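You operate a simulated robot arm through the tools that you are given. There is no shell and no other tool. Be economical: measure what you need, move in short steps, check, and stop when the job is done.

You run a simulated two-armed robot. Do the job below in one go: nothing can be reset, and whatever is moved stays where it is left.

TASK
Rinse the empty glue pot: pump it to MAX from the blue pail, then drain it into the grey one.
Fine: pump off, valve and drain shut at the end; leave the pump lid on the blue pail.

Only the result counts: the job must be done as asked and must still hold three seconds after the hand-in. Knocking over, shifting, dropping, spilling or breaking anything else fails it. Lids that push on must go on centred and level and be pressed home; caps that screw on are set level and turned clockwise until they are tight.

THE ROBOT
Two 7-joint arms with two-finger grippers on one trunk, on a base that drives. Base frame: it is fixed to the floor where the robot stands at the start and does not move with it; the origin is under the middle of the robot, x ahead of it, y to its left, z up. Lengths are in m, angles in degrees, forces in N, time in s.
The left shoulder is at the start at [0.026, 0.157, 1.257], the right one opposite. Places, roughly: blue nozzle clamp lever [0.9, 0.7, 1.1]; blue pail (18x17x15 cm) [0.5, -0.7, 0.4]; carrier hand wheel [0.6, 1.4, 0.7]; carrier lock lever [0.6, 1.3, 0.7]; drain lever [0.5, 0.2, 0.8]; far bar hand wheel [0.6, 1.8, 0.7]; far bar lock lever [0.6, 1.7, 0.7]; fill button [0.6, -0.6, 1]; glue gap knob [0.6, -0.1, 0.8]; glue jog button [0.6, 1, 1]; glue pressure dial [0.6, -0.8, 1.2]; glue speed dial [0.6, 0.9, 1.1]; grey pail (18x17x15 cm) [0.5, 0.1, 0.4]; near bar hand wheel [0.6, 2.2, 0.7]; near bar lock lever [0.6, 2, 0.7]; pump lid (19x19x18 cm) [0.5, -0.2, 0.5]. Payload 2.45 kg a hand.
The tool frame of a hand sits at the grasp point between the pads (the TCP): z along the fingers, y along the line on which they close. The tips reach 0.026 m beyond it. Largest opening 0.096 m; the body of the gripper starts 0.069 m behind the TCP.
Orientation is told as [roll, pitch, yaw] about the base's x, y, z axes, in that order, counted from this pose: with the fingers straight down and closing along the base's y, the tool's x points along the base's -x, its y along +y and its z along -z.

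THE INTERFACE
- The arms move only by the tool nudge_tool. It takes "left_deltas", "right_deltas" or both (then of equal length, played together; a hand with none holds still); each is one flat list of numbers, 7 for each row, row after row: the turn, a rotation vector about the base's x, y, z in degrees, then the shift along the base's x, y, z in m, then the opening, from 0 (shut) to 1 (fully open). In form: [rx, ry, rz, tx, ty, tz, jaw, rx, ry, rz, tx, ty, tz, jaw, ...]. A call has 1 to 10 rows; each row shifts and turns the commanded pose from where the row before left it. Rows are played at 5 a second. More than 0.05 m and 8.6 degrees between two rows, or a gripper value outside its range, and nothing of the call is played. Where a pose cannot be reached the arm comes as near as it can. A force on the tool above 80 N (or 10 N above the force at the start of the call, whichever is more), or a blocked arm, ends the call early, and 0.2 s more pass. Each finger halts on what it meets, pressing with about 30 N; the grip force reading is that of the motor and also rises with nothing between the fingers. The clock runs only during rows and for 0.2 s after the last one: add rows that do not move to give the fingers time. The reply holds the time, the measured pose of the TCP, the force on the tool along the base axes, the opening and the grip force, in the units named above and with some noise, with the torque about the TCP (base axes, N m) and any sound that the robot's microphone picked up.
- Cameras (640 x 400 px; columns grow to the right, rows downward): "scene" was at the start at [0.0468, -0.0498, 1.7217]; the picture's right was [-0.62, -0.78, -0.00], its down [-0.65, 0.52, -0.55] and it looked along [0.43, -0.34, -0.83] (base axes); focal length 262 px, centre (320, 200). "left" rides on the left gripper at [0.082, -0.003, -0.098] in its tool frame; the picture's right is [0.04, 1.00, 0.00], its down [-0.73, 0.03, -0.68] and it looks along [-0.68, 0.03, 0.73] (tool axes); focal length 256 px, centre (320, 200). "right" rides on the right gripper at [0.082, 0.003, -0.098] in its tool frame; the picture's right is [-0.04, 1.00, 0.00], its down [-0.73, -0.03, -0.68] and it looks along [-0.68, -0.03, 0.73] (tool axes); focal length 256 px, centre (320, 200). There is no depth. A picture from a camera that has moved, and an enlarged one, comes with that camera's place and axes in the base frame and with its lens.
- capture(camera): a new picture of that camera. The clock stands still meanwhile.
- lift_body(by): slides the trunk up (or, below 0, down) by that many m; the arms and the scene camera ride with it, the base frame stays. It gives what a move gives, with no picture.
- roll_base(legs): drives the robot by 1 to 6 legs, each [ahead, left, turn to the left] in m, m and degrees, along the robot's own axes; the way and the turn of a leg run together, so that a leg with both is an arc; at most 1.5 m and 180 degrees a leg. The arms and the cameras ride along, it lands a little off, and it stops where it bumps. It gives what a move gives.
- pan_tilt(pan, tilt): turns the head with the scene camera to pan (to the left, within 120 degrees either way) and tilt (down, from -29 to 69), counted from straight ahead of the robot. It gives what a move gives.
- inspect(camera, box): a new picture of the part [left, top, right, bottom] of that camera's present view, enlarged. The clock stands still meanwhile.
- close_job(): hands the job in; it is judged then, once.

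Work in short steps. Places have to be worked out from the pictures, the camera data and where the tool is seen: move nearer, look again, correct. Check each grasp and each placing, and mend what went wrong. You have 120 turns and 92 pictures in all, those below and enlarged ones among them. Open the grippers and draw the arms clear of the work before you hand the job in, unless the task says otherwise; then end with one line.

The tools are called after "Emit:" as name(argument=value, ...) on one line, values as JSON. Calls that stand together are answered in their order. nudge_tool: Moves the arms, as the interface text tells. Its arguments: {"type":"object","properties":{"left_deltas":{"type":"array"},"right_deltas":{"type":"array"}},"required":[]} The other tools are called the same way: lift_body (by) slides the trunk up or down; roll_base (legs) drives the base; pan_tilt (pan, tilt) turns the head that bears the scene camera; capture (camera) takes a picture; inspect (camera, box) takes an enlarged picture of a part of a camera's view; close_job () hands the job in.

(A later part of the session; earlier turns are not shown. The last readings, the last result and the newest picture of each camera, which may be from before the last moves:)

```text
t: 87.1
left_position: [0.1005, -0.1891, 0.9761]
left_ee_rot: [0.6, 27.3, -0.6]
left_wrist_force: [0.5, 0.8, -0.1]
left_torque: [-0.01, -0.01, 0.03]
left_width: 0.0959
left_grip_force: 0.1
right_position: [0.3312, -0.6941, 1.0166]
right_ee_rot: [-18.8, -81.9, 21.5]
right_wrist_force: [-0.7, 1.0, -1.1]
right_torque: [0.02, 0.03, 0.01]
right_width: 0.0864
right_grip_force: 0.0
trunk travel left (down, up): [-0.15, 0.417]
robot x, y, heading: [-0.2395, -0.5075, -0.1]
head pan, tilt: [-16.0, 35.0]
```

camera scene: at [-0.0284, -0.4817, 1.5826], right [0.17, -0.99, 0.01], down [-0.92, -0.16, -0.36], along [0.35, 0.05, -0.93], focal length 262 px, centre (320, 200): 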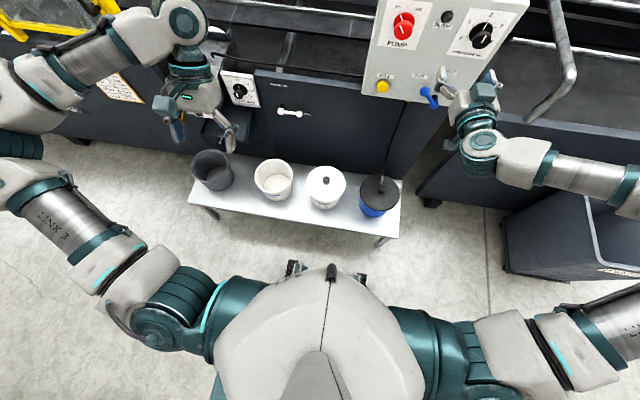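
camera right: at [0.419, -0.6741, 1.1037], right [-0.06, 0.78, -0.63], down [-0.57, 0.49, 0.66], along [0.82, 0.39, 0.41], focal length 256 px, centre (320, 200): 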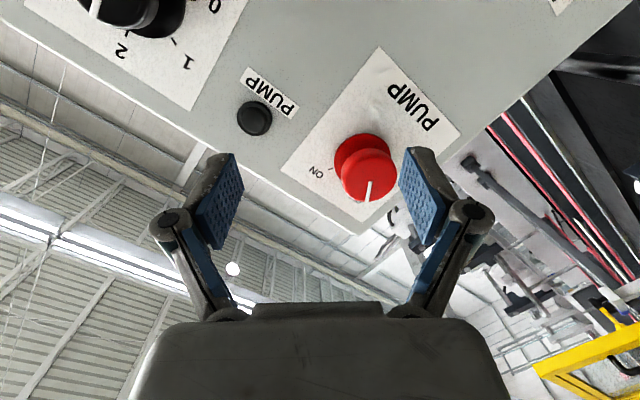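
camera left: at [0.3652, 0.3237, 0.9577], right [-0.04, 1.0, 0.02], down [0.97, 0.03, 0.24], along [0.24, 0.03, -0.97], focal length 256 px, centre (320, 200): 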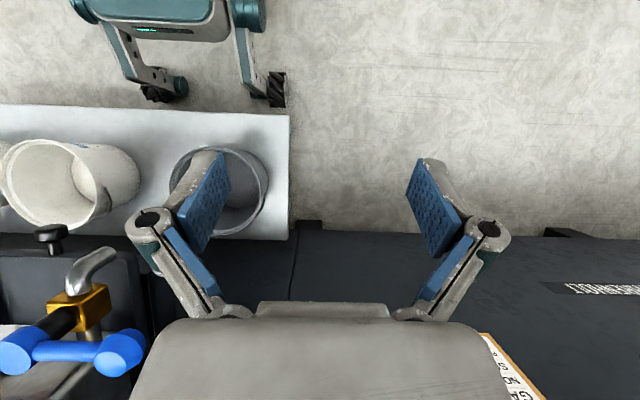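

Residual sway is now small. I'll raise the hand to knob height with the arm (not the trunk) and creep the base left in small legs.

Emit:
nudge_tool(right_deltas=[0, 0, 0, 0, 0, 0.03, 0.9, 0, 0, 0, 0, 0, 0.03, 0.9, 0, 0, 0, 0, 0, 0.03, 0.9, 0, 0, 0, 0, 0, 0.03, 0.9, 0, 0, 0, 0, 0, 0.014, 0.9, 0, 0, 0, 0, 0, 0, 0.9])

Emit:
roll_base(legs=[[0, 0.025, 0], [0, 0.025, 0], [0, 0.025, 0], [0, 0.025, 0], [0, 0.02, 0]])

Emit:
nudge_tool(right_deltas=[0, 0, 0, 0, 0, 0, 0.9, 0, 0, 0, 0, 0, 0, 0.9, 0, 0, 0, 0, 0, 0, 0.9])

Emit:
nudge_tool(right_deltas=[0, 0, 0, 0, 0, 0, 0.9])

```text
t: 88.5
left_position: [0.1007, -0.1947, 0.9762]
left_ee_rot: [0.9, 27.4, -0.5]
left_wrist_force: [-0.8, 1.1, 0.2]
left_torque: [-0.03, -0.01, 0.01]
left_width: 0.096
left_grip_force: 0.0
right_position: [0.3312, -0.7029, 1.1504]
right_ee_rot: [-16.5, -82.0, 19.2]
right_wrist_force: [-0.2, -1.0, 0.6]
right_torque: [0.0, 0.02, 0.02]
right_width: 0.0861
right_grip_force: 0.1
trunk travel left (down, up): [-0.15, 0.417]
robot x, y, heading: [-0.239, -0.5098, 0.1]
head pan, tilt: [-16.0, 35.0]
```

```text
t: 90.9
left_position: [0.1008, -0.0775, 0.9784]
left_ee_rot: [1.2, 27.4, -0.4]
left_wrist_force: [0.4, -0.7, -0.1]
left_torque: [0.01, -0.03, -0.01]
left_width: 0.096
left_grip_force: 0.0
right_position: [0.3314, -0.5869, 1.1496]
right_ee_rot: [-14.9, -82.0, 17.5]
right_wrist_force: [-0.1, -0.7, 0.1]
right_torque: [0.0, 0.0, 0.01]
right_width: 0.0863
right_grip_force: 0.1
trunk travel left (down, up): [-0.15, 0.417]
robot x, y, heading: [-0.2366, -0.3875, 0.1]
head pan, tilt: [-16.0, 35.0]
```

```text
t: 91.7
left_position: [0.0977, -0.0782, 0.9806]
left_ee_rot: [1.3, 27.0, -0.4]
left_wrist_force: [0.7, -0.1, 0.0]
left_torque: [-0.01, 0.05, -0.02]
left_width: 0.0958
left_grip_force: 0.0
right_position: [0.3278, -0.5888, 1.1517]
right_ee_rot: [-14.4, -82.2, 17.2]
right_wrist_force: [0.0, -0.7, 0.4]
right_torque: [0.0, -0.03, -0.02]
right_width: 0.0866
right_grip_force: 0.1
trunk travel left (down, up): [-0.15, 0.417]
robot x, y, heading: [-0.2366, -0.3913, -0.2]
head pan, tilt: [-16.0, 35.0]
```

```text
t: 92.1
left_position: [0.0984, -0.0832, 0.9827]
left_ee_rot: [1.8, 27.0, -0.3]
left_wrist_force: [0.3, -1.0, 0.3]
left_torque: [-0.02, 0.02, -0.03]
left_width: 0.096
left_grip_force: 0.1
right_position: [0.3275, -0.5927, 1.1498]
right_ee_rot: [-12.8, -82.5, 15.5]
right_wrist_force: [-0.3, -0.1, 0.2]
right_torque: [0.0, 0.0, 0.0]
right_width: 0.0863
right_grip_force: 0.0
trunk travel left (down, up): [-0.15, 0.417]
robot x, y, heading: [-0.2401, -0.39, -0.2]
head pan, tilt: [-16.0, 35.0]
```

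Small legs keep it steady. Driving ahead 0.19 m in small legs and looking at the knob.

Emit:
roll_base(legs=[[0.04, 0, 0], [0.04, 0, 0], [0.04, 0, 0], [0.04, 0, 0], [0.03, 0, 0]])

Emit:
nudge_tool(right_deltas=[0, 0, 0, 0, 0.01, 0, 0.9, 0, 0, 0, 0, 0, 0, 0.9, 0, 0, 0, 0, 0, 0, 0.9])

Emit:
capture(camera="right")

```text
t: 94.9
left_position: [0.2832, -0.0737, 0.9803]
left_ee_rot: [1.0, 26.8, -0.5]
left_wrist_force: [-0.4, 0.3, -0.4]
left_torque: [-0.03, 0.04, 0.05]
left_width: 0.096
left_grip_force: 0.0
right_position: [0.5126, -0.5822, 1.1543]
right_ee_rot: [-17.2, -82.4, 19.9]
right_wrist_force: [-0.6, 1.0, 0.1]
right_torque: [0.03, -0.02, -0.04]
right_width: 0.0864
right_grip_force: 0.1
trunk travel left (down, up): [-0.15, 0.417]
robot x, y, heading: [-0.046, -0.3891, -0.2]
head pan, tilt: [-16.0, 35.0]
```

```text
t: 95.7
left_position: [0.2837, -0.0756, 0.9805]
left_ee_rot: [1.2, 26.9, -0.3]
left_wrist_force: [0.4, 0.2, 0.4]
left_torque: [-0.01, 0.0, -0.01]
left_width: 0.096
left_grip_force: 0.0
right_position: [0.512, -0.5745, 1.1533]
right_ee_rot: [-16.0, -82.5, 18.7]
right_wrist_force: [-0.3, 0.3, -0.8]
right_torque: [0.01, -0.02, -0.01]
right_width: 0.0864
right_grip_force: 0.1
trunk travel left (down, up): [-0.15, 0.417]
robot x, y, heading: [-0.0467, -0.3855, -0.2]
head pan, tilt: [-16.0, 35.0]
```

```text
42 pictures are left
camera right: at [0.4037, -0.5793, 1.0838], right [-0.04, 1.0, 0.0], down [-0.58, -0.03, 0.81], along [0.81, 0.03, 0.58], focal length 256 px, centre (320, 200)
```

right: 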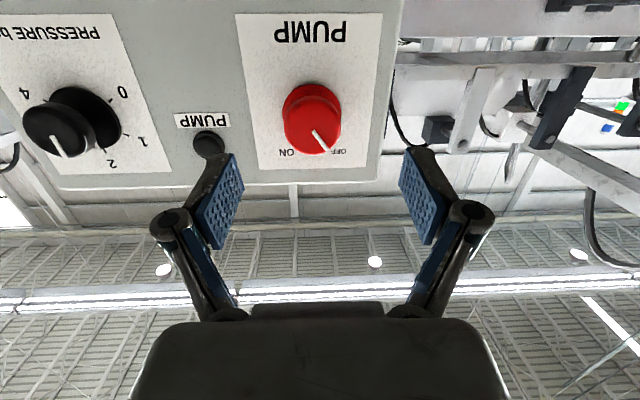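

Knob centre at about [0.60, -0.578, 1.147]. Advancing 0.078 m onto it and closing.

Emit:
nudge_tool(right_deltas=[0, 0, 0, 0.02, -0.0035, -0.006, 0.8, 0, 0, 0, 0.02, 0, 0, 0.8, 0, 0, 0, 0.02, 0, 0, 0.8, 0, 0, 0, 0.018, 0, 0, 0.8, 0, 0, 0, 0, 0, 0, 0.8])

Emit:
capture(camera="right")

```text
t: 96.9
left_position: [0.2824, -0.0793, 0.9827]
left_ee_rot: [1.2, 27.0, -0.3]
left_wrist_force: [-0.7, 0.2, -0.4]
left_torque: [-0.01, 0.01, -0.03]
left_width: 0.096
left_grip_force: 0.1
right_position: [0.5899, -0.5825, 1.1472]
right_ee_rot: [-15.0, -82.4, 17.7]
right_wrist_force: [-1.0, 0.6, -0.2]
right_torque: [0.01, 0.03, 0.04]
right_width: 0.0769
right_grip_force: 0.0
trunk travel left (down, up): [-0.15, 0.417]
robot x, y, heading: [-0.0482, -0.388, -0.2]
head pan, tilt: [-16.0, 35.0]
```

```text
41 pictures are left
camera right: at [0.4815, -0.5865, 1.0782], right [-0.04, 1.0, 0.01], down [-0.58, -0.03, 0.81], along [0.81, 0.03, 0.58], focal length 256 px, centre (320, 200)
```

right: 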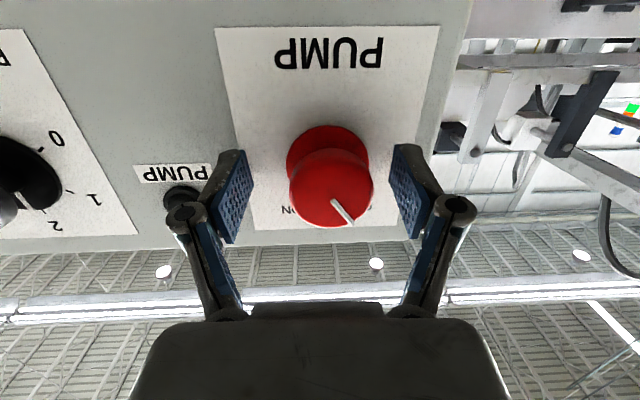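

Well aligned. Closing on the knob.

Emit:
nudge_tool(right_deltas=[0, 0, 0, 0.004, 0.002, 0, 0.4, 0, 0, 0, 0, 0, 0, 0.3, 0, 0, 0, 0, 0, 0, 0.3, 0, 0, 0, 0, 0, 0, 0.3])

```text
t: 97.9
left_position: [0.28, -0.0784, 0.9823]
left_ee_rot: [1.3, 26.9, -0.4]
left_wrist_force: [-0.3, -0.2, 0.7]
left_torque: [0.01, 0.0, -0.02]
left_width: 0.0961
left_grip_force: 0.2
right_position: [0.5905, -0.5767, 1.1495]
right_ee_rot: [-15.8, -82.6, 18.7]
right_wrist_force: [-21.4, 3.3, -2.3]
right_torque: [0.1, -0.13, -0.67]
right_width: 0.0428
right_grip_force: 10.3
trunk travel left (down, up): [-0.15, 0.417]
robot x, y, heading: [-0.0508, -0.3858, -0.1]
head pan, tilt: [-16.0, 35.0]
```

Gripped at 43 mm. Easing back 3 mm and turning clockwise (+x) 40°.

Emit:
nudge_tool(right_deltas=[0, 0, 0, -0.004, 0, 0, 0.1, 8, 0, 0, 0, 0, 0, 0.1, 8, 0, 0, 0, 0, 0, 0.1, 8, 0, 0, 0, 0, 0, 0.1, 8, 0, 0, 0, 0, 0, 0.1, 8, 0, 0, 0, 0, 0, 0.1, 0, 0, 0, 0, 0, 0, 0.1])

Emit:
capture(camera="right")

```text
t: 99.5
left_position: [0.2827, -0.0765, 0.9802]
left_ee_rot: [1.2, 26.8, -0.4]
left_wrist_force: [-0.6, -0.5, 0.6]
left_torque: [0.0, 0.0, 0.04]
left_width: 0.0959
left_grip_force: 0.0
right_position: [0.5903, -0.577, 1.149]
right_ee_rot: [84.2, -51.8, -78.7]
right_wrist_force: [17.5, 12.9, 27.5]
right_torque: [0.01, -0.38, 0.07]
right_width: 0.0398
right_grip_force: 45.1
trunk travel left (down, up): [-0.15, 0.417]
robot x, y, heading: [-0.0489, -0.3896, -0.2]
head pan, tilt: [-16.0, 35.0]
```

```text
40 pictures are left
camera right: at [0.4823, -0.5357, 1.0929], right [-0.05, 0.76, 0.65], down [-0.58, -0.55, 0.6], along [0.81, -0.35, 0.47], focal length 256 px, centre (320, 200)
```

right: 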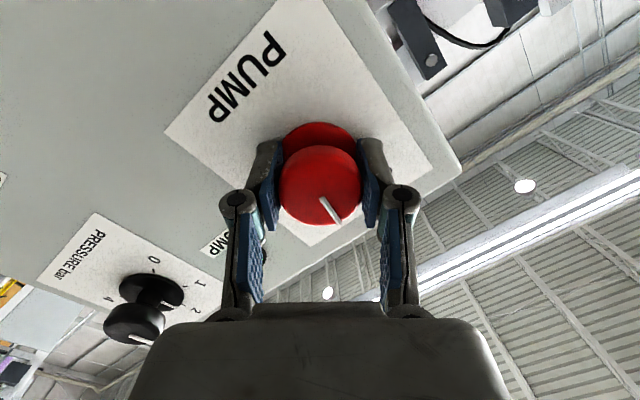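

The knob turned with the hand. Continuing another 40°.

Emit:
nudge_tool(right_deltas=[8, 0, 0, 0, 0, 0, 0.1, 8, 0, 0, 0, 0, 0, 0.1, 8, 0, 0, 0, 0, 0, 0.1, 8, 0, 0, 0, 0, 0, 0.1, 8, 0, 0, 0, 0, 0, 0.1, 0, 0, 0, 0, 0, 0, 0.1])

Emit:
capture(camera="right")

```text
t: 100.9
left_position: [0.2828, -0.075, 0.9809]
left_ee_rot: [1.1, 26.9, -0.4]
left_wrist_force: [0.4, 1.0, 0.0]
left_torque: [0.0, -0.01, -0.01]
left_width: 0.0962
left_grip_force: 0.1
right_position: [0.588, -0.5723, 1.149]
right_ee_rot: [91.3, -12.4, -82.5]
right_wrist_force: [11.9, 21.6, 25.3]
right_torque: [-0.53, -0.32, 0.01]
right_width: 0.0401
right_grip_force: 44.4
trunk travel left (down, up): [-0.15, 0.417]
robot x, y, heading: [-0.0516, -0.3851, -0.1]
head pan, tilt: [-16.0, 35.0]
```

```text
39 pictures are left
camera right: at [0.4797, -0.5072, 1.1318], right [-0.05, 0.17, 0.98], down [-0.58, -0.81, 0.11], along [0.82, -0.56, 0.14], focal length 256 px, centre (320, 200)
```

right: 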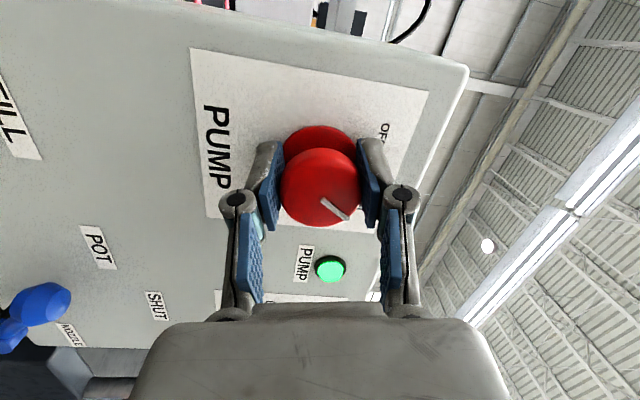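

The green PUMP lamp is lit: pump on. Checking at once whether the pot is filling by itself.

Emit:
pan_tilt(pan=45, tilt=48)

Emit:
capture(camera="scene")

```text
t: 102.2
left_position: [0.2823, -0.0743, 0.9796]
left_ee_rot: [1.1, 26.8, -0.6]
left_wrist_force: [0.2, 0.9, 1.0]
left_torque: [0.01, 0.0, -0.04]
left_width: 0.096
left_grip_force: 0.0
right_position: [0.5886, -0.573, 1.1487]
right_ee_rot: [91.3, -12.4, -82.6]
right_wrist_force: [3.7, 28.3, 17.2]
right_torque: [-0.32, -0.3, 0.6]
right_width: 0.0402
right_grip_force: 45.0
trunk travel left (down, up): [-0.15, 0.417]
robot x, y, heading: [-0.0533, -0.3871, -0.1]
head pan, tilt: [45.0, 48.0]
```

```text
38 pictures are left
camera scene: at [0.16, -0.3182, 1.4464], right [0.7, -0.71, 0.01], down [-0.53, -0.53, -0.66], along [0.47, 0.46, -0.75], focal length 262 px, centre (320, 200)
```

scene: 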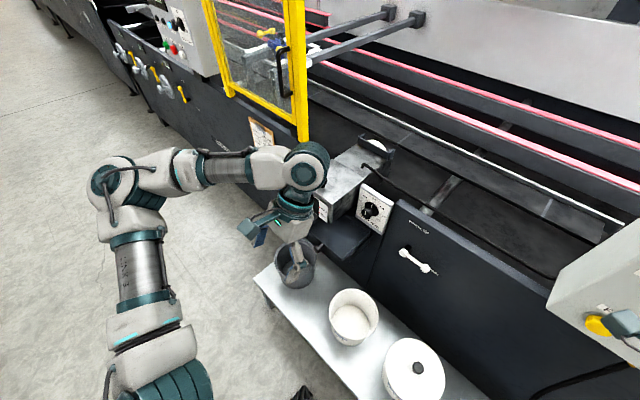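

The left arm hides the gauge. Moving it 0.24 m to the left while the right hand releases the knob and backs off.

Emit:
nudge_tool(left_deltas=[0, 0, 0, 0, 0.04, 0, 1, 0, 0, 0, 0, 0.04, 0, 1, 0, 0, 0, 0, 0.04, 0, 1, 0, 0, 0, 0, 0.04, 0, 1, 0, 0, 0, 0, 0.04, 0, 1, 0, 0, 0, 0, 0.04, 0, 1], right_deltas=[0, 0, 0, 0, 0, 0, 0.7, 0, 0, 0, 0, 0, 0, 0.7, 0, 0, 0, -0.03, 0, 0, 0.7, 0, 0, 0, -0.03, 0, 0, 0.7, -8, 0, 0, -0.02, 0, 0, 0.7, -8, 0, 0, 0, 0, 0, 0.7])

Emit:
capture(camera="scene")

```text
t: 103.6
left_position: [0.356, 0.0998, 0.9201]
left_ee_rot: [1.5, 26.8, -0.3]
left_wrist_force: [0.0, -0.1, 0.9]
left_torque: [0.02, 0.04, 0.01]
left_width: 0.0962
left_grip_force: 0.0
left hand out of reach, approached as far as the arm can: row 1, 2, 3, 4, 5, 6
right_position: [0.5119, -0.58, 1.1468]
right_ee_rot: [88.9, -28.1, -81.8]
right_wrist_force: [-0.3, 0.1, -0.4]
right_torque: [-0.01, -0.07, -0.01]
right_width: 0.0676
right_grip_force: 0.0
trunk travel left (down, up): [-0.15, 0.417]
robot x, y, heading: [-0.0486, -0.3888, -0.1]
head pan, tilt: [45.0, 48.0]
```

```text
37 pictures are left
camera scene: at [0.1628, -0.3348, 1.4465], right [0.7, -0.71, 0.0], down [-0.53, -0.52, -0.67], along [0.47, 0.47, -0.74], focal length 262 px, centre (320, 200)
```

scene: 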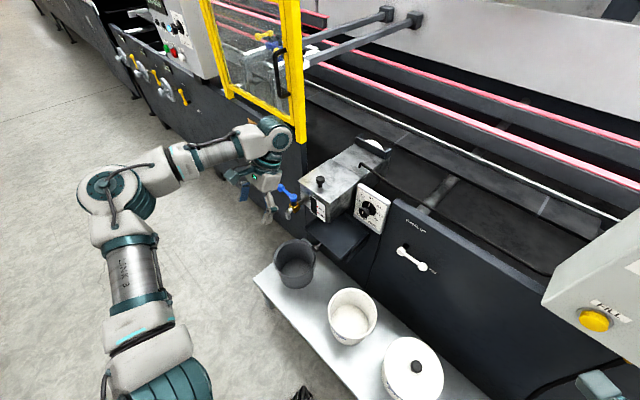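

The gauge is visible now. Enlarging it.

Emit:
inspect(camera="scene", box=[260, 160, 356, 230])

Emit:
capture(camera="right")

```text
5.71 times, centred on (308, 195) of scene
camera zoom: at [0.1628, -0.3348, 1.4465], right [0.7, -0.71, 0.0], down [-0.53, -0.52, -0.67], along [0.47, 0.47, -0.74], focal length 1500 px, centre (389, 229)
```

zoom: 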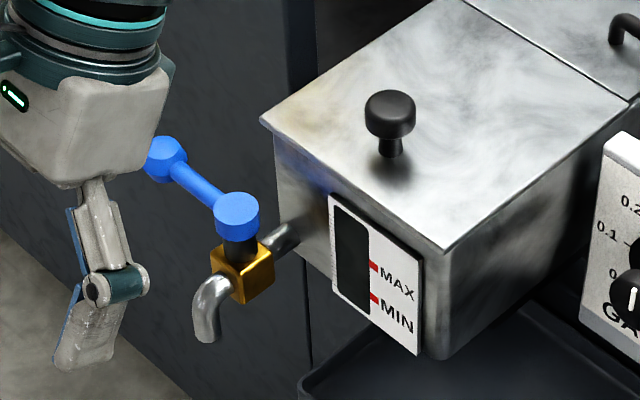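

```text
35 pictures are left
camera right: at [0.4028, -0.5208, 1.1117], right [-0.04, 0.43, 0.9], down [-0.58, -0.74, 0.33], along [0.81, -0.51, 0.28], focal length 256 px, centre (320, 200)
```

right: 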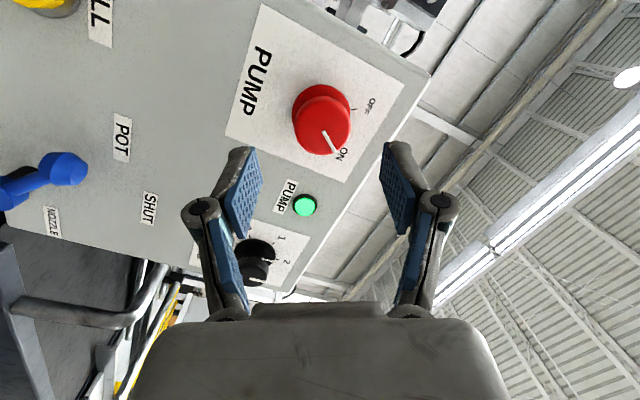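

Pot still empty, drain shut (lever across the pipe). Now I unroll the right hand, close the fingers and lower it to the FILL button at about [0.61, -0.573, 0.955].

Emit:
nudge_tool(right_deltas=[-8, 0, 0, -0.01, 0, -0.01, 0.3, -8, 0, 0, 0, 0, -0.025, 0, -8, 0, 0, 0, 0, -0.025, 0, -8, 0, 0, 0, 0, -0.025, 0, -8, 0, 0, 0, 0, -0.025, 0, -8, 0, 0, 0, 0, -0.025, 0, -8, 0, 0, 0, 0, -0.025, 0, -8, 0, 0, 0, 0, -0.025, 0, 0, 0, 0, 0, 0.006, -0.007, 0, 0, 0, 0, 0, 0, 0, 0])

Emit:
capture(camera="right")

```text
t: 105.8
left_position: [0.3559, 0.1037, 0.9182]
left_ee_rot: [1.2, 26.8, -0.4]
left_wrist_force: [-0.3, -0.7, 1.2]
left_torque: [0.0, 0.0, -0.03]
left_width: 0.0962
left_grip_force: 0.0
right_position: [0.4954, -0.5946, 0.988]
right_ee_rot: [-15.4, -82.1, 18.2]
right_wrist_force: [-0.1, 0.0, -0.2]
right_torque: [0.02, -0.03, -0.06]
right_width: 0.0
right_grip_force: 28.5
right hand out of reach, approached as far as the arm can: row 7, 8, 9
trunk travel left (down, up): [-0.15, 0.417]
robot x, y, heading: [-0.0487, -0.3859, -0.4]
head pan, tilt: [45.0, 48.0]
```

```text
34 pictures are left
camera right: at [0.3865, -0.6001, 0.9199], right [-0.04, 1.0, 0.0], down [-0.58, -0.03, 0.82], along [0.82, 0.03, 0.58], focal length 256 px, centre (320, 200)
```

right: 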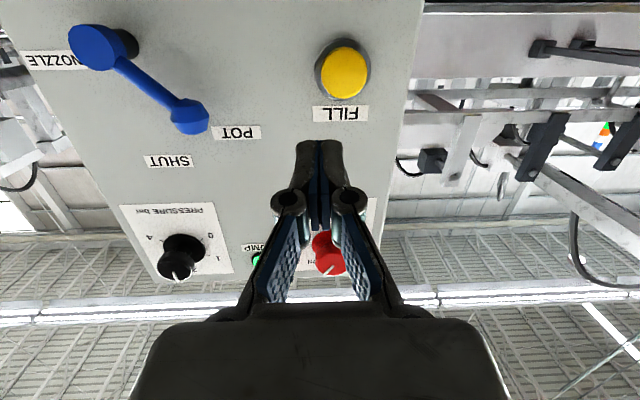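

Button at [0.607, -0.572, 0.954]; I need 0.033 lower. I'll tilt the hand a little further down, and draw the left hand back from the drain lever at the same time.

Emit:
nudge_tool(left_deltas=[0, 0, 0, -0.02, 0, 0.005, 1, 0, 0, 0, -0.02, 0, 0.005, 1, 0, 0, 0, -0.02, 0, 0.005, 1, 0, 0, 0, 0, 0, 0, 1], right_deltas=[0, 5, 0, 0, 0.012, -0.013, 0, 0, 5, 0, 0, 0.011, -0.013, 0, 0, 0, 0, 0.02, 0, 0, 0, 0, 0, 0, 0, 0, 0, 0])

Emit:
capture(camera="right")

```text
t: 106.8
left_position: [0.3291, 0.0717, 0.9104]
left_ee_rot: [1.4, 27.0, -0.3]
left_wrist_force: [-0.3, -0.9, 0.3]
left_torque: [0.02, -0.02, -0.01]
left_width: 0.0961
left_grip_force: 0.0
left hand out of reach, approached as far as the arm can: row 1, 2, 3
right_position: [0.5147, -0.5743, 0.9604]
right_ee_rot: [-4.4, -72.8, 7.4]
right_wrist_force: [0.9, 0.2, 0.3]
right_torque: [0.0, -0.01, 0.01]
right_width: 0.0001
right_grip_force: 28.2
trunk travel left (down, up): [-0.15, 0.417]
robot x, y, heading: [-0.0487, -0.3912, -0.4]
head pan, tilt: [45.0, 48.0]
```

```text
33 pictures are left
camera right: at [0.396, -0.5794, 0.9114], right [-0.04, 1.0, 0.02], down [-0.43, -0.03, 0.9], along [0.9, 0.03, 0.43], focal length 256 px, centre (320, 200)
```

right: 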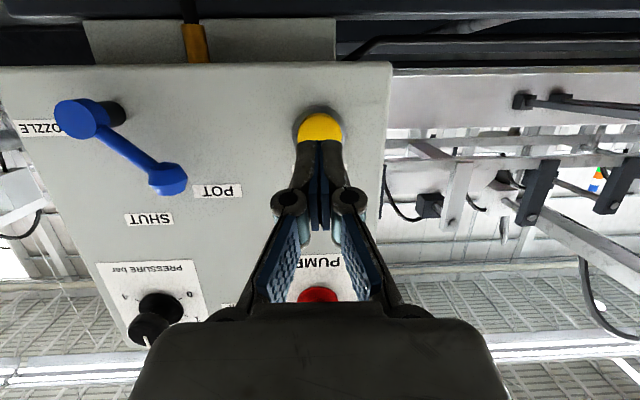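

Tip aligned with FILL. Advancing to contact.

Emit:
nudge_tool(right_deltas=[0, 0, 0, 0.02, 0.003, 0, 0, 0, 0, 0, 0.02, 0, 0, 0, 0, 0, 0, 0.015, 0, -0.002, 0, 0, 0, 0, 0.005, 0, 0, 0])

Emit:
capture(camera="right")

```text
t: 107.8
left_position: [0.3288, 0.0735, 0.9105]
left_ee_rot: [1.4, 27.0, -0.3]
left_wrist_force: [0.4, 0.0, 0.2]
left_torque: [-0.01, 0.0, -0.02]
left_width: 0.096
left_grip_force: 0.1
right_position: [0.5764, -0.5722, 0.96]
right_ee_rot: [-4.8, -72.5, 7.6]
right_wrist_force: [-1.6, 0.0, -1.3]
right_torque: [-0.01, -0.03, -0.01]
right_width: 0.0
right_grip_force: 28.7
trunk travel left (down, up): [-0.15, 0.417]
robot x, y, heading: [-0.0502, -0.39, 0.0]
head pan, tilt: [45.0, 48.0]
```

```text
32 pictures are left
camera right: at [0.4566, -0.5767, 0.9108], right [-0.04, 1.0, 0.01], down [-0.43, -0.03, 0.9], along [0.9, 0.03, 0.43], focal length 256 px, centre (320, 200)
```

right: 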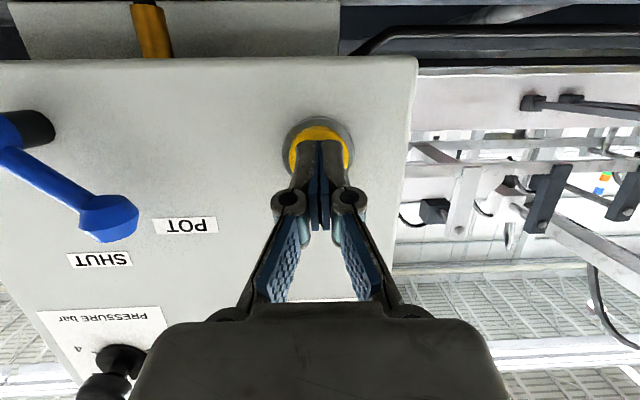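

At the button. Pressing 8 mm and holding briefly, then reading the gauge.

Emit:
nudge_tool(right_deltas=[0, 0, 0, 0.005, 0, -0.002, 0, 0, 0, 0, 0.004, 0, 0, 0, 0, 0, 0, 0, 0, 0, 0, 0, 0, 0, 0, 0, 0, 0])

Emit:
inspect(camera="scene", box=[260, 160, 356, 230])

```text
t: 108.8
left_position: [0.3284, 0.0748, 0.9096]
left_ee_rot: [1.4, 26.8, -0.4]
left_wrist_force: [0.1, 0.3, -0.7]
left_torque: [0.03, -0.01, -0.04]
left_width: 0.096
left_grip_force: 0.1
right_position: [0.5827, -0.571, 0.959]
right_ee_rot: [-4.7, -72.7, 7.7]
right_wrist_force: [-14.2, -2.2, 0.7]
right_torque: [0.06, -0.08, -0.05]
right_width: 0.006
right_grip_force: 28.7
trunk travel left (down, up): [-0.15, 0.417]
robot x, y, heading: [-0.0485, -0.3887, -0.1]
head pan, tilt: [45.0, 48.0]
heard: click
```

```text
5.71 times, centred on (308, 195) of scene
camera zoom: at [0.1593, -0.3319, 1.447], right [0.7, -0.71, 0.0], down [-0.53, -0.52, -0.67], along [0.47, 0.47, -0.74], focal length 1500 px, centre (389, 229)
```

zoom: 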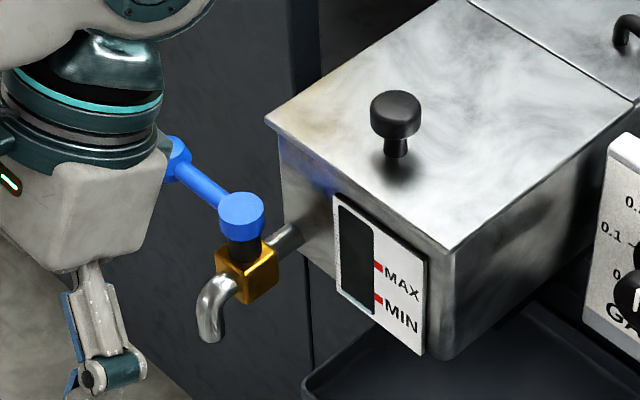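

A click; gauge not yet moved. Holding about 1 s more.

Emit:
nudge_tool(right_deltas=[0, 0, 0, 0.001, 0, 0, 0, 0, 0, 0, 0, 0, 0, 0, 0, 0, 0, 0, 0, 0, 0, 0, 0, 0, 0, 0, 0, 0])

Emit:
inspect(camera="scene", box=[300, 180, 336, 220])

```text
t: 109.8
left_position: [0.3273, 0.0751, 0.9095]
left_ee_rot: [1.4, 26.8, -0.3]
left_wrist_force: [0.1, -0.8, 0.6]
left_torque: [0.06, 0.0, 0.0]
left_width: 0.096
left_grip_force: 0.0
right_position: [0.5839, -0.571, 0.9589]
right_ee_rot: [-4.9, -72.7, 7.7]
right_wrist_force: [-17.8, 0.9, -1.4]
right_torque: [-0.03, -0.04, 0.02]
right_width: 0.0058
right_grip_force: 28.3
trunk travel left (down, up): [-0.15, 0.417]
robot x, y, heading: [-0.0488, -0.3869, -0.2]
head pan, tilt: [45.0, 48.0]
```

```text
10.00 times, centred on (318, 200) of scene
camera zoom: at [0.1587, -0.3316, 1.447], right [0.7, -0.71, 0.0], down [-0.53, -0.52, -0.67], along [0.47, 0.47, -0.74], focal length 2625 px, centre (340, 200)
```

zoom: 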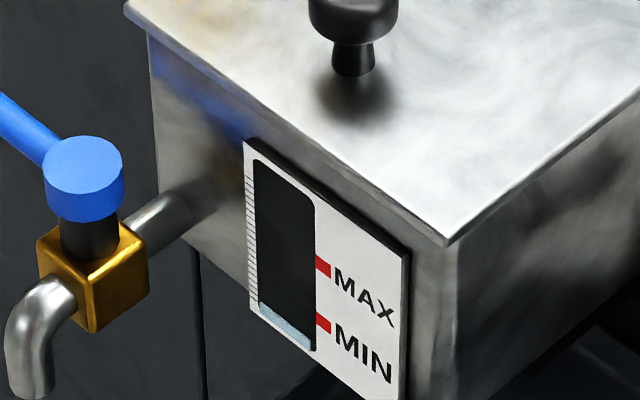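

Water is rising in the gauge at roughly 10 px/s; MAX is about 65 px higher. Holding 2.2 s.

Emit:
nudge_tool(right_deltas=[0, 0, 0, 0, 0, 0, 0, 0, 0, 0, 0, 0, 0, 0, 0, 0, 0, 0, 0, 0, 0, 0, 0, 0, 0, 0, 0, 0, 0, 0, 0, 0, 0, 0, 0, 0, 0, 0, 0, 0, 0, 0, 0, 0, 0, 0, 0, 0, 0, 0, 0, 0, 0, 0, 0, 0, 0, 0, 0, 0, 0, 0, 0, 0, 0, 0, 0, 0, 0, 0])

Emit:
inspect(camera="scene", box=[300, 180, 336, 220])

```text
t: 112.0
left_position: [0.327, 0.0745, 0.9118]
left_ee_rot: [1.4, 26.8, -0.3]
left_wrist_force: [0.1, 0.0, 0.8]
left_torque: [0.01, 0.0, 0.02]
left_width: 0.096
left_grip_force: 0.0
right_position: [0.5825, -0.5701, 0.9583]
right_ee_rot: [-4.9, -72.7, 7.8]
right_wrist_force: [-19.2, 1.6, -1.5]
right_torque: [0.0, -0.04, 0.04]
right_width: 0.0058
right_grip_force: 28.9
trunk travel left (down, up): [-0.15, 0.417]
robot x, y, heading: [-0.0529, -0.3888, -0.1]
head pan, tilt: [45.0, 48.0]
```

```text
10.00 times, centred on (318, 200) of scene
camera zoom: at [0.1588, -0.3312, 1.447], right [0.7, -0.71, 0.0], down [-0.53, -0.52, -0.67], along [0.47, 0.47, -0.74], focal length 2625 px, centre (340, 200)
```

zoom: 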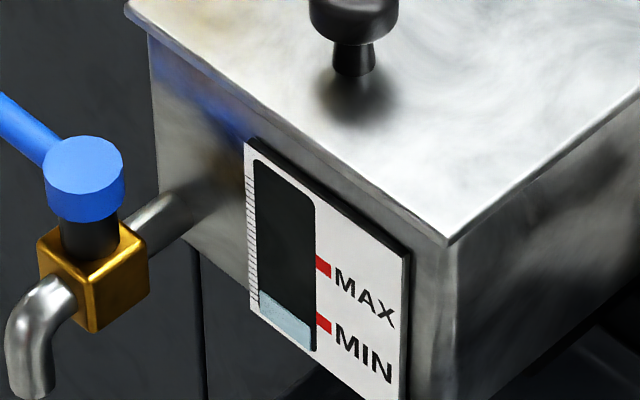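

About 5 px/s; the level is at MIN. Roughly 11 s more. Holding through three calls, then checking.

Emit:
nudge_tool(right_deltas=[0, 0, 0, 0, 0, 0, 0, 0, 0, 0, 0, 0, 0, 0, 0, 0, 0, 0, 0, 0, 0, 0, 0, 0, 0, 0, 0, 0, 0, 0, 0, 0, 0, 0, 0, 0, 0, 0, 0, 0, 0, 0, 0, 0, 0, 0, 0, 0, 0, 0, 0, 0, 0, 0, 0, 0, 0, 0, 0, 0, 0, 0, 0, 0, 0, 0, 0, 0, 0, 0])

Emit:
nudge_tool(right_deltas=[0, 0, 0, 0, 0, 0, 0, 0, 0, 0, 0, 0, 0, 0, 0, 0, 0, 0, 0, 0, 0, 0, 0, 0, 0, 0, 0, 0, 0, 0, 0, 0, 0, 0, 0, 0, 0, 0, 0, 0, 0, 0, 0, 0, 0, 0, 0, 0, 0, 0, 0, 0, 0, 0, 0, 0, 0, 0, 0, 0, 0, 0, 0, 0, 0, 0, 0, 0, 0, 0])

Emit:
inspect(camera="scene", box=[300, 180, 336, 220])

```text
t: 114.2
left_position: [0.3274, 0.0747, 0.9082]
left_ee_rot: [1.4, 26.8, -0.4]
left_wrist_force: [0.7, 0.6, -0.1]
left_torque: [0.01, 0.0, -0.01]
left_width: 0.096
left_grip_force: 0.1
right_position: [0.5836, -0.5704, 0.9593]
right_ee_rot: [-4.9, -72.7, 7.9]
right_wrist_force: [-18.4, 0.8, 0.2]
right_torque: [-0.02, -0.05, 0.01]
right_width: 0.0062
right_grip_force: 28.4
trunk travel left (down, up): [-0.15, 0.417]
robot x, y, heading: [-0.0502, -0.3872, -0.5]
head pan, tilt: [45.0, 48.0]
```

```text
t: 116.4
left_position: [0.3271, 0.0744, 0.9107]
left_ee_rot: [1.5, 26.8, -0.3]
left_wrist_force: [0.6, 0.1, -0.2]
left_torque: [0.01, 0.02, 0.0]
left_width: 0.096
left_grip_force: 0.1
right_position: [0.5838, -0.5701, 0.9588]
right_ee_rot: [-4.9, -72.8, 7.7]
right_wrist_force: [-18.1, 0.6, 1.7]
right_torque: [-0.02, -0.1, -0.02]
right_width: 0.0061
right_grip_force: 28.2
trunk travel left (down, up): [-0.15, 0.417]
robot x, y, heading: [-0.0514, -0.3865, -0.4]
head pan, tilt: [45.0, 48.0]
```

```text
10.00 times, centred on (318, 200) of scene
camera zoom: at [0.1584, -0.3314, 1.4471], right [0.7, -0.71, 0.0], down [-0.53, -0.52, -0.67], along [0.47, 0.47, -0.74], focal length 2625 px, centre (340, 200)
```

zoom: 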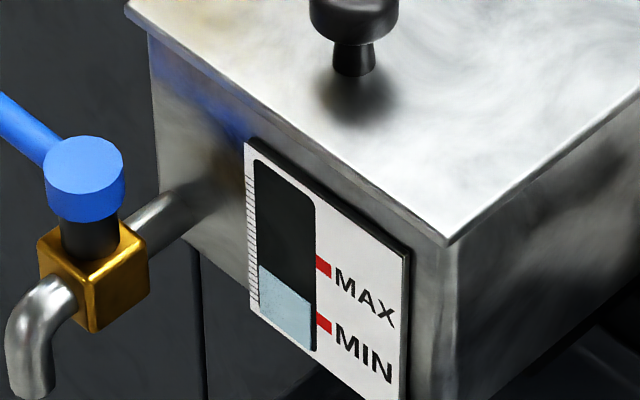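

Level is a bit over halfway between MIN and MAX. About 5.5 s remain; holding about 4 s then checking.

Emit:
nudge_tool(right_deltas=[0, 0, 0, 0, 0, 0, 0, 0, 0, 0, 0, 0, 0, 0, 0, 0, 0, 0, 0, 0, 0, 0, 0, 0, 0, 0, 0, 0, 0, 0, 0, 0, 0, 0, 0, 0, 0, 0, 0, 0, 0, 0, 0, 0, 0, 0, 0, 0, 0, 0, 0, 0, 0, 0, 0, 0, 0, 0, 0, 0, 0, 0, 0, 0, 0, 0, 0, 0, 0, 0])

Emit:
nudge_tool(right_deltas=[0, 0, 0, 0, 0, 0, 0, 0, 0, 0, 0, 0, 0, 0, 0, 0, 0, 0, 0, 0, 0, 0, 0, 0, 0, 0, 0, 0, 0, 0, 0, 0, 0, 0, 0, 0, 0, 0, 0, 0, 0, 0, 0, 0, 0, 0, 0, 0, 0])

Emit:
inspect(camera="scene", box=[300, 180, 336, 220])

```text
t: 118.6
left_position: [0.3282, 0.074, 0.9104]
left_ee_rot: [1.4, 26.8, -0.3]
left_wrist_force: [-0.4, 0.2, -0.1]
left_torque: [0.0, -0.03, -0.01]
left_width: 0.0959
left_grip_force: 0.0
right_position: [0.583, -0.5721, 0.9582]
right_ee_rot: [-4.9, -72.8, 7.8]
right_wrist_force: [-18.1, -0.7, 2.7]
right_torque: [0.01, -0.11, 0.02]
right_width: 0.0058
right_grip_force: 28.2
trunk travel left (down, up): [-0.15, 0.417]
robot x, y, heading: [-0.0509, -0.3885, -0.1]
head pan, tilt: [45.0, 48.0]
```

```text
t: 120.2
left_position: [0.3269, 0.0746, 0.9109]
left_ee_rot: [1.4, 26.8, -0.3]
left_wrist_force: [0.1, -0.2, -0.1]
left_torque: [0.01, 0.01, 0.02]
left_width: 0.096
left_grip_force: 0.1
right_position: [0.5841, -0.5697, 0.9586]
right_ee_rot: [-4.9, -72.8, 7.8]
right_wrist_force: [-17.7, -0.3, 2.2]
right_torque: [0.04, -0.12, 0.0]
right_width: 0.006
right_grip_force: 28.2
trunk travel left (down, up): [-0.15, 0.417]
robot x, y, heading: [-0.0471, -0.3874, -0.2]
head pan, tilt: [45.0, 48.0]
```

```text
10.00 times, centred on (318, 200) of scene
camera zoom: at [0.1583, -0.3316, 1.4471], right [0.7, -0.71, 0.0], down [-0.53, -0.52, -0.67], along [0.47, 0.47, -0.74], focal length 2625 px, centre (340, 200)
```

zoom: 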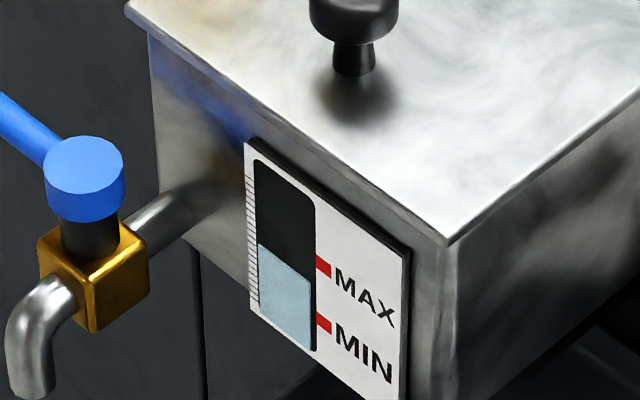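

About 13 px (≈2.5 s) to MAX. Holding 1.8 s more.

Emit:
nudge_tool(right_deltas=[0, 0, 0, 0, 0, 0, 0, 0, 0, 0, 0, 0, 0, 0, 0, 0, 0, 0, 0, 0, 0, 0, 0, 0, 0, 0, 0, 0, 0, 0, 0, 0, 0, 0, 0, 0, 0, 0, 0, 0, 0, 0, 0, 0, 0, 0, 0, 0, 0, 0, 0, 0, 0, 0, 0, 0])

Emit:
inspect(camera="scene", box=[308, 188, 332, 212])

```text
t: 122.0
left_position: [0.3273, 0.0736, 0.9103]
left_ee_rot: [1.4, 26.8, -0.2]
left_wrist_force: [1.4, -0.1, 0.9]
left_torque: [-0.01, 0.0, 0.04]
left_width: 0.0959
left_grip_force: 0.0
right_position: [0.5834, -0.5709, 0.9597]
right_ee_rot: [-5.0, -72.8, 7.8]
right_wrist_force: [-18.4, -0.1, 0.7]
right_torque: [0.03, -0.13, -0.02]
right_width: 0.0057
right_grip_force: 28.7
trunk travel left (down, up): [-0.15, 0.417]
robot x, y, heading: [-0.052, -0.3881, -0.1]
head pan, tilt: [45.0, 48.0]
```

```text
16.00 times, centred on (320, 200) of scene
camera zoom: at [0.1584, -0.3316, 1.4471], right [0.7, -0.71, 0.0], down [-0.53, -0.52, -0.67], along [0.47, 0.47, -0.74], focal length 4200 px, centre (320, 200)
```

zoom: 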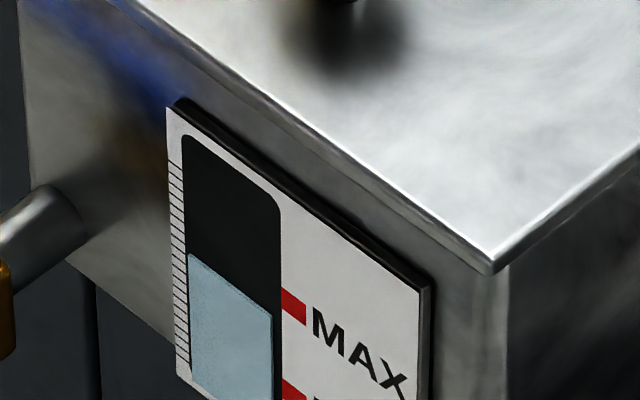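

Still about 21 px (at this zoom, ≈2.3 s) below the MAX mark's centre. Holding 1.8 s more.

Emit:
nudge_tool(right_deltas=[0, 0, 0, 0, 0, 0, 0, 0, 0, 0, 0, 0, 0, 0, 0, 0, 0, 0, 0, 0, 0, 0, 0, 0, 0, 0, 0, 0, 0, 0, 0, 0, 0, 0, 0, 0, 0, 0, 0, 0, 0, 0, 0, 0, 0, 0, 0, 0, 0, 0, 0, 0, 0, 0, 0, 0])

Emit:
inspect(camera="scene", box=[308, 188, 332, 212])

```text
t: 123.8
left_position: [0.3271, 0.0751, 0.9102]
left_ee_rot: [1.4, 26.9, -0.2]
left_wrist_force: [0.5, 1.3, 0.5]
left_torque: [-0.04, -0.03, -0.01]
left_width: 0.0961
left_grip_force: 0.1
right_position: [0.5831, -0.5714, 0.9593]
right_ee_rot: [-4.9, -72.8, 7.8]
right_wrist_force: [-18.3, -0.4, 1.7]
right_torque: [-0.01, -0.11, -0.03]
right_width: 0.006
right_grip_force: 28.9
trunk travel left (down, up): [-0.15, 0.417]
robot x, y, heading: [-0.0512, -0.3867, -0.1]
head pan, tilt: [45.0, 48.0]
```

```text
16.00 times, centred on (320, 200) of scene
camera zoom: at [0.1584, -0.3316, 1.4471], right [0.7, -0.71, 0.0], down [-0.53, -0.52, -0.67], along [0.47, 0.47, -0.74], focal length 4200 px, centre (320, 200)
```

zoom: 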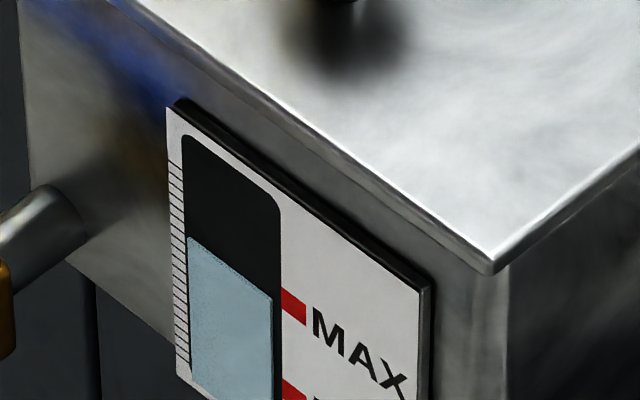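

Level is just below the centre of the MAX mark. A final half second, then the finger withdraws.

Emit:
nudge_tool(right_deltas=[0, 0, 0, 0, 0, 0, 0, 0, 0, 0, 0, 0, 0, 0, 0, 0, 0, -0.03, 0, 0, 0, 0, 0, 0, -0.03, 0, 0, 0])

Emit:
inspect(camera="scene", box=[308, 188, 332, 212])

```text
t: 124.8
left_position: [0.3277, 0.0737, 0.9094]
left_ee_rot: [1.3, 26.8, -0.4]
left_wrist_force: [0.5, -0.6, 0.2]
left_torque: [-0.01, -0.02, 0.01]
left_width: 0.096
left_grip_force: 0.1
right_position: [0.5244, -0.5719, 0.9596]
right_ee_rot: [-5.0, -72.8, 7.8]
right_wrist_force: [0.1, 0.3, -0.3]
right_torque: [-0.02, -0.01, -0.01]
right_width: 0.0
right_grip_force: 28.7
trunk travel left (down, up): [-0.15, 0.417]
robot x, y, heading: [-0.0487, -0.3875, -0.3]
head pan, tilt: [45.0, 48.0]
```

```text
16.00 times, centred on (320, 200) of scene
camera zoom: at [0.1609, -0.3315, 1.4469], right [0.7, -0.71, 0.0], down [-0.53, -0.52, -0.67], along [0.47, 0.47, -0.75], focal length 4200 px, centre (320, 200)
```

zoom: 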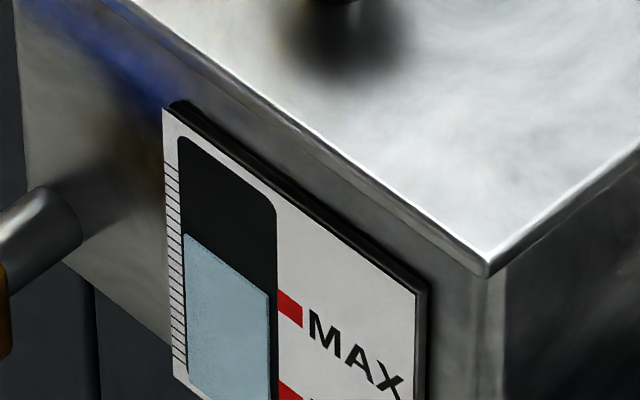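

The level stands on the MAX mark. Now to turn the pump off: raise the hand to the knob, opening and rolling +80° on the way.

Emit:
nudge_tool(right_deltas=[0, -5, 0, -0.01, 0, 0.03, 0.8, 0, -5, 0, -0.005, 0, 0.03, 0.8, 8, 0, 0, 0, 0, 0.03, 0.8, 8, 0, 0, 0, 0, 0.03, 0.8, 8, 0, 0, 0, 0, 0.03, 0.8, 8, 0, 0, 0, -0.002, 0.02, 0.8, 8, 0, 0, 0, -0.003, 0.019, 0.8, 8, 0, 0, 0, 0, 0, 0.8, 8, 0, 0, 0, 0, 0, 0.8, 8, 0, 0, 0, 0, 0, 0.8])

Emit:
nudge_tool(right_deltas=[8, 0, 0, 0, 0, 0, 0.8, 8, 0, 0, 0, 0, 0, 0.8, 0, 0, 0, 0, 0, 0, 0.8])

Emit:
capture(camera="right")

```text
t: 127.0
left_position: [0.3281, 0.0733, 0.9102]
left_ee_rot: [1.3, 26.8, -0.3]
left_wrist_force: [-0.1, -0.5, -0.7]
left_torque: [-0.02, -0.04, 0.01]
left_width: 0.0958
left_grip_force: 0.2
right_position: [0.5095, -0.5751, 1.1454]
right_ee_rot: [89.0, -28.0, -81.9]
right_wrist_force: [-0.5, -0.3, -0.4]
right_torque: [0.05, -0.02, 0.06]
right_width: 0.0769
right_grip_force: 0.0
trunk travel left (down, up): [-0.15, 0.417]
robot x, y, heading: [-0.0457, -0.3895, -0.3]
head pan, tilt: [45.0, 48.0]
```

```text
t: 127.8
left_position: [0.3281, 0.0735, 0.9099]
left_ee_rot: [1.3, 27.0, -0.3]
left_wrist_force: [0.3, 0.5, 0.5]
left_torque: [0.02, 0.01, 0.01]
left_width: 0.0962
left_grip_force: 0.1
right_position: [0.5107, -0.5759, 1.1462]
right_ee_rot: [91.3, -12.1, -82.7]
right_wrist_force: [0.7, -0.3, -0.9]
right_torque: [0.05, 0.0, -0.02]
right_width: 0.0769
right_grip_force: 0.1
trunk travel left (down, up): [-0.15, 0.417]
robot x, y, heading: [-0.0511, -0.3875, -0.2]
head pan, tilt: [45.0, 48.0]
```

```text
23 pictures are left
camera right: at [0.4009, -0.5085, 1.1303], right [-0.04, 0.17, 0.99], down [-0.58, -0.81, 0.11], along [0.81, -0.57, 0.13], focal length 256 px, centre (320, 200)
```

right: 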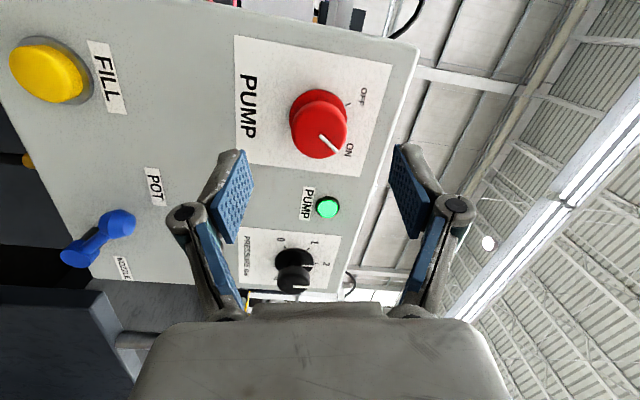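

Same alignment as at release. Advancing 0.078 m, gripping.

Emit:
nudge_tool(right_deltas=[0, 0, 0, 0.02, 0.002, 0.002, 0.8, 0, 0, 0, 0.02, 0.001, 0.001, 0.8, 0, 0, 0, 0.02, 0, 0, 0.8, 0, 0, 0, 0.018, 0, 0, 0.8, 0, 0, 0, 0, 0, 0, 0.4, 0, 0, 0, 0, 0, 0, 0.1, 0, 0, 0, 0, 0, 0, 0.1, 0, 0, 0, 0, 0, 0, 0.1])

```text
t: 129.6
left_position: [0.3289, 0.0739, 0.9096]
left_ee_rot: [1.4, 26.9, -0.3]
left_wrist_force: [0.1, -0.9, 0.4]
left_torque: [-0.01, -0.01, 0.0]
left_width: 0.0958
left_grip_force: 0.0
right_position: [0.589, -0.5727, 1.1493]
right_ee_rot: [91.1, -12.2, -82.7]
right_wrist_force: [-0.3, -0.2, -7.0]
right_torque: [0.03, -0.1, -0.12]
right_width: 0.04
right_grip_force: 45.2
trunk travel left (down, up): [-0.15, 0.417]
robot x, y, heading: [-0.051, -0.3886, 0.1]
head pan, tilt: [45.0, 48.0]
```

Gripped at 40 mm. Turning counter-clockwise 80°.

Emit:
nudge_tool(right_deltas=[-8, 0, 0, 0, 0, 0, 0.1, -8, 0, 0, 0, 0, 0, 0.1, -8, 0, 0, 0, 0, 0, 0.1, -8, 0, 0, 0, 0, 0, 0.1, -8, 0, 0, 0, 0, 0, 0.1, -8, 0, 0, 0, 0, 0, 0.1, -8, 0, 0, 0, 0, 0, 0.1, -8, 0, 0, 0, 0, 0, 0.1, -8, 0, 0, 0, 0, 0, 0.1, -8, 0, 0, 0, 0, 0, 0.1])

Emit:
capture(camera="right")

```text
t: 131.8
left_position: [0.3292, 0.0715, 0.9114]
left_ee_rot: [1.6, 26.8, -0.3]
left_wrist_force: [-0.5, -0.5, 0.6]
left_torque: [-0.02, 0.02, -0.03]
left_width: 0.0962
left_grip_force: 0.0
right_position: [0.5896, -0.5758, 1.1509]
right_ee_rot: [-14.4, -82.7, 17.0]
right_wrist_force: [-1.5, -8.3, -10.3]
right_torque: [0.46, -0.17, -0.05]
right_width: 0.0405
right_grip_force: 45.0
trunk travel left (down, up): [-0.15, 0.417]
robot x, y, heading: [-0.0508, -0.3841, 0.0]
head pan, tilt: [45.0, 48.0]
```

```text
22 pictures are left
camera right: at [0.4814, -0.5808, 1.0816], right [-0.04, 1.0, 0.01], down [-0.58, -0.03, 0.81], along [0.81, 0.03, 0.58], focal length 256 px, centre (320, 200)
```

right: 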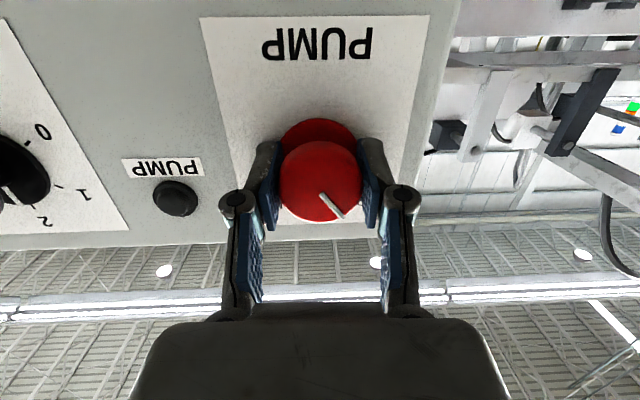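

Lamp is out: pump off. Releasing and backing the hand away, then shifting the base right 0.11 / back 0.07 to the pose that worked for the valve lever.

Emit:
nudge_tool(right_deltas=[0, 0, 0, 0, 0, 0, 0.7, 0, 0, 0, 0, 0, 0, 0.8, 0, 0, 0, -0.03, 0, 0, 0.8, 0, 0, 0, -0.04, 0, 0, 0.8, 0, 0, 0, -0.03, 0, 0, 0.8])

Emit:
roll_base(legs=[[-0.035, 0, 0], [-0.035, 0, 0], [0, -0.03, 0], [0, -0.03, 0], [0, -0.03, 0], [0, -0.02, 0]])

Emit:
lift_body(by=-0.025)

```text
t: 133.0
left_position: [0.3277, 0.0764, 0.9092]
left_ee_rot: [1.4, 26.8, -0.4]
left_wrist_force: [-0.4, -0.5, 0.0]
left_torque: [-0.02, -0.02, -0.01]
left_width: 0.096
left_grip_force: 0.1
right_position: [0.4865, -0.57, 1.1508]
right_ee_rot: [-15.5, -82.6, 18.1]
right_wrist_force: [-0.2, 1.0, 0.7]
right_torque: [-0.01, 0.03, -0.03]
right_width: 0.0769
right_grip_force: 0.1
trunk travel left (down, up): [-0.15, 0.417]
robot x, y, heading: [-0.0453, -0.3867, -0.2]
head pan, tilt: [45.0, 48.0]
```

```text
t: 136.0
left_position: [0.2576, -0.0373, 0.9118]
left_ee_rot: [1.4, 26.9, -0.4]
left_wrist_force: [0.7, -0.7, 0.0]
left_torque: [0.03, -0.02, -0.02]
left_width: 0.0961
left_grip_force: 0.1
right_position: [0.419, -0.6844, 1.149]
right_ee_rot: [-14.2, -82.5, 16.8]
right_wrist_force: [0.6, -0.8, 0.1]
right_torque: [0.06, -0.01, 0.06]
right_width: 0.077
right_grip_force: 0.0
trunk travel left (down, up): [-0.15, 0.417]
robot x, y, heading: [-0.1205, -0.4972, -0.2]
head pan, tilt: [45.0, 48.0]
```

```text
t: 136.7
left_position: [0.2594, -0.035, 0.8752]
left_ee_rot: [1.4, 29.1, -0.4]
left_wrist_force: [0.2, -0.6, 0.9]
left_torque: [-0.02, -0.07, -0.02]
left_width: 0.096
left_grip_force: 0.0
right_position: [0.4123, -0.6818, 1.1287]
right_ee_rot: [-15.5, -82.8, 18.2]
right_wrist_force: [0.0, -0.4, 0.6]
right_torque: [-0.02, 0.04, -0.01]
right_width: 0.0769
right_grip_force: 0.0
trunk travel left (down, up): [-0.125, 0.442]
robot x, y, heading: [-0.1187, -0.4941, -0.3]
head pan, tilt: [45.0, 48.0]
```

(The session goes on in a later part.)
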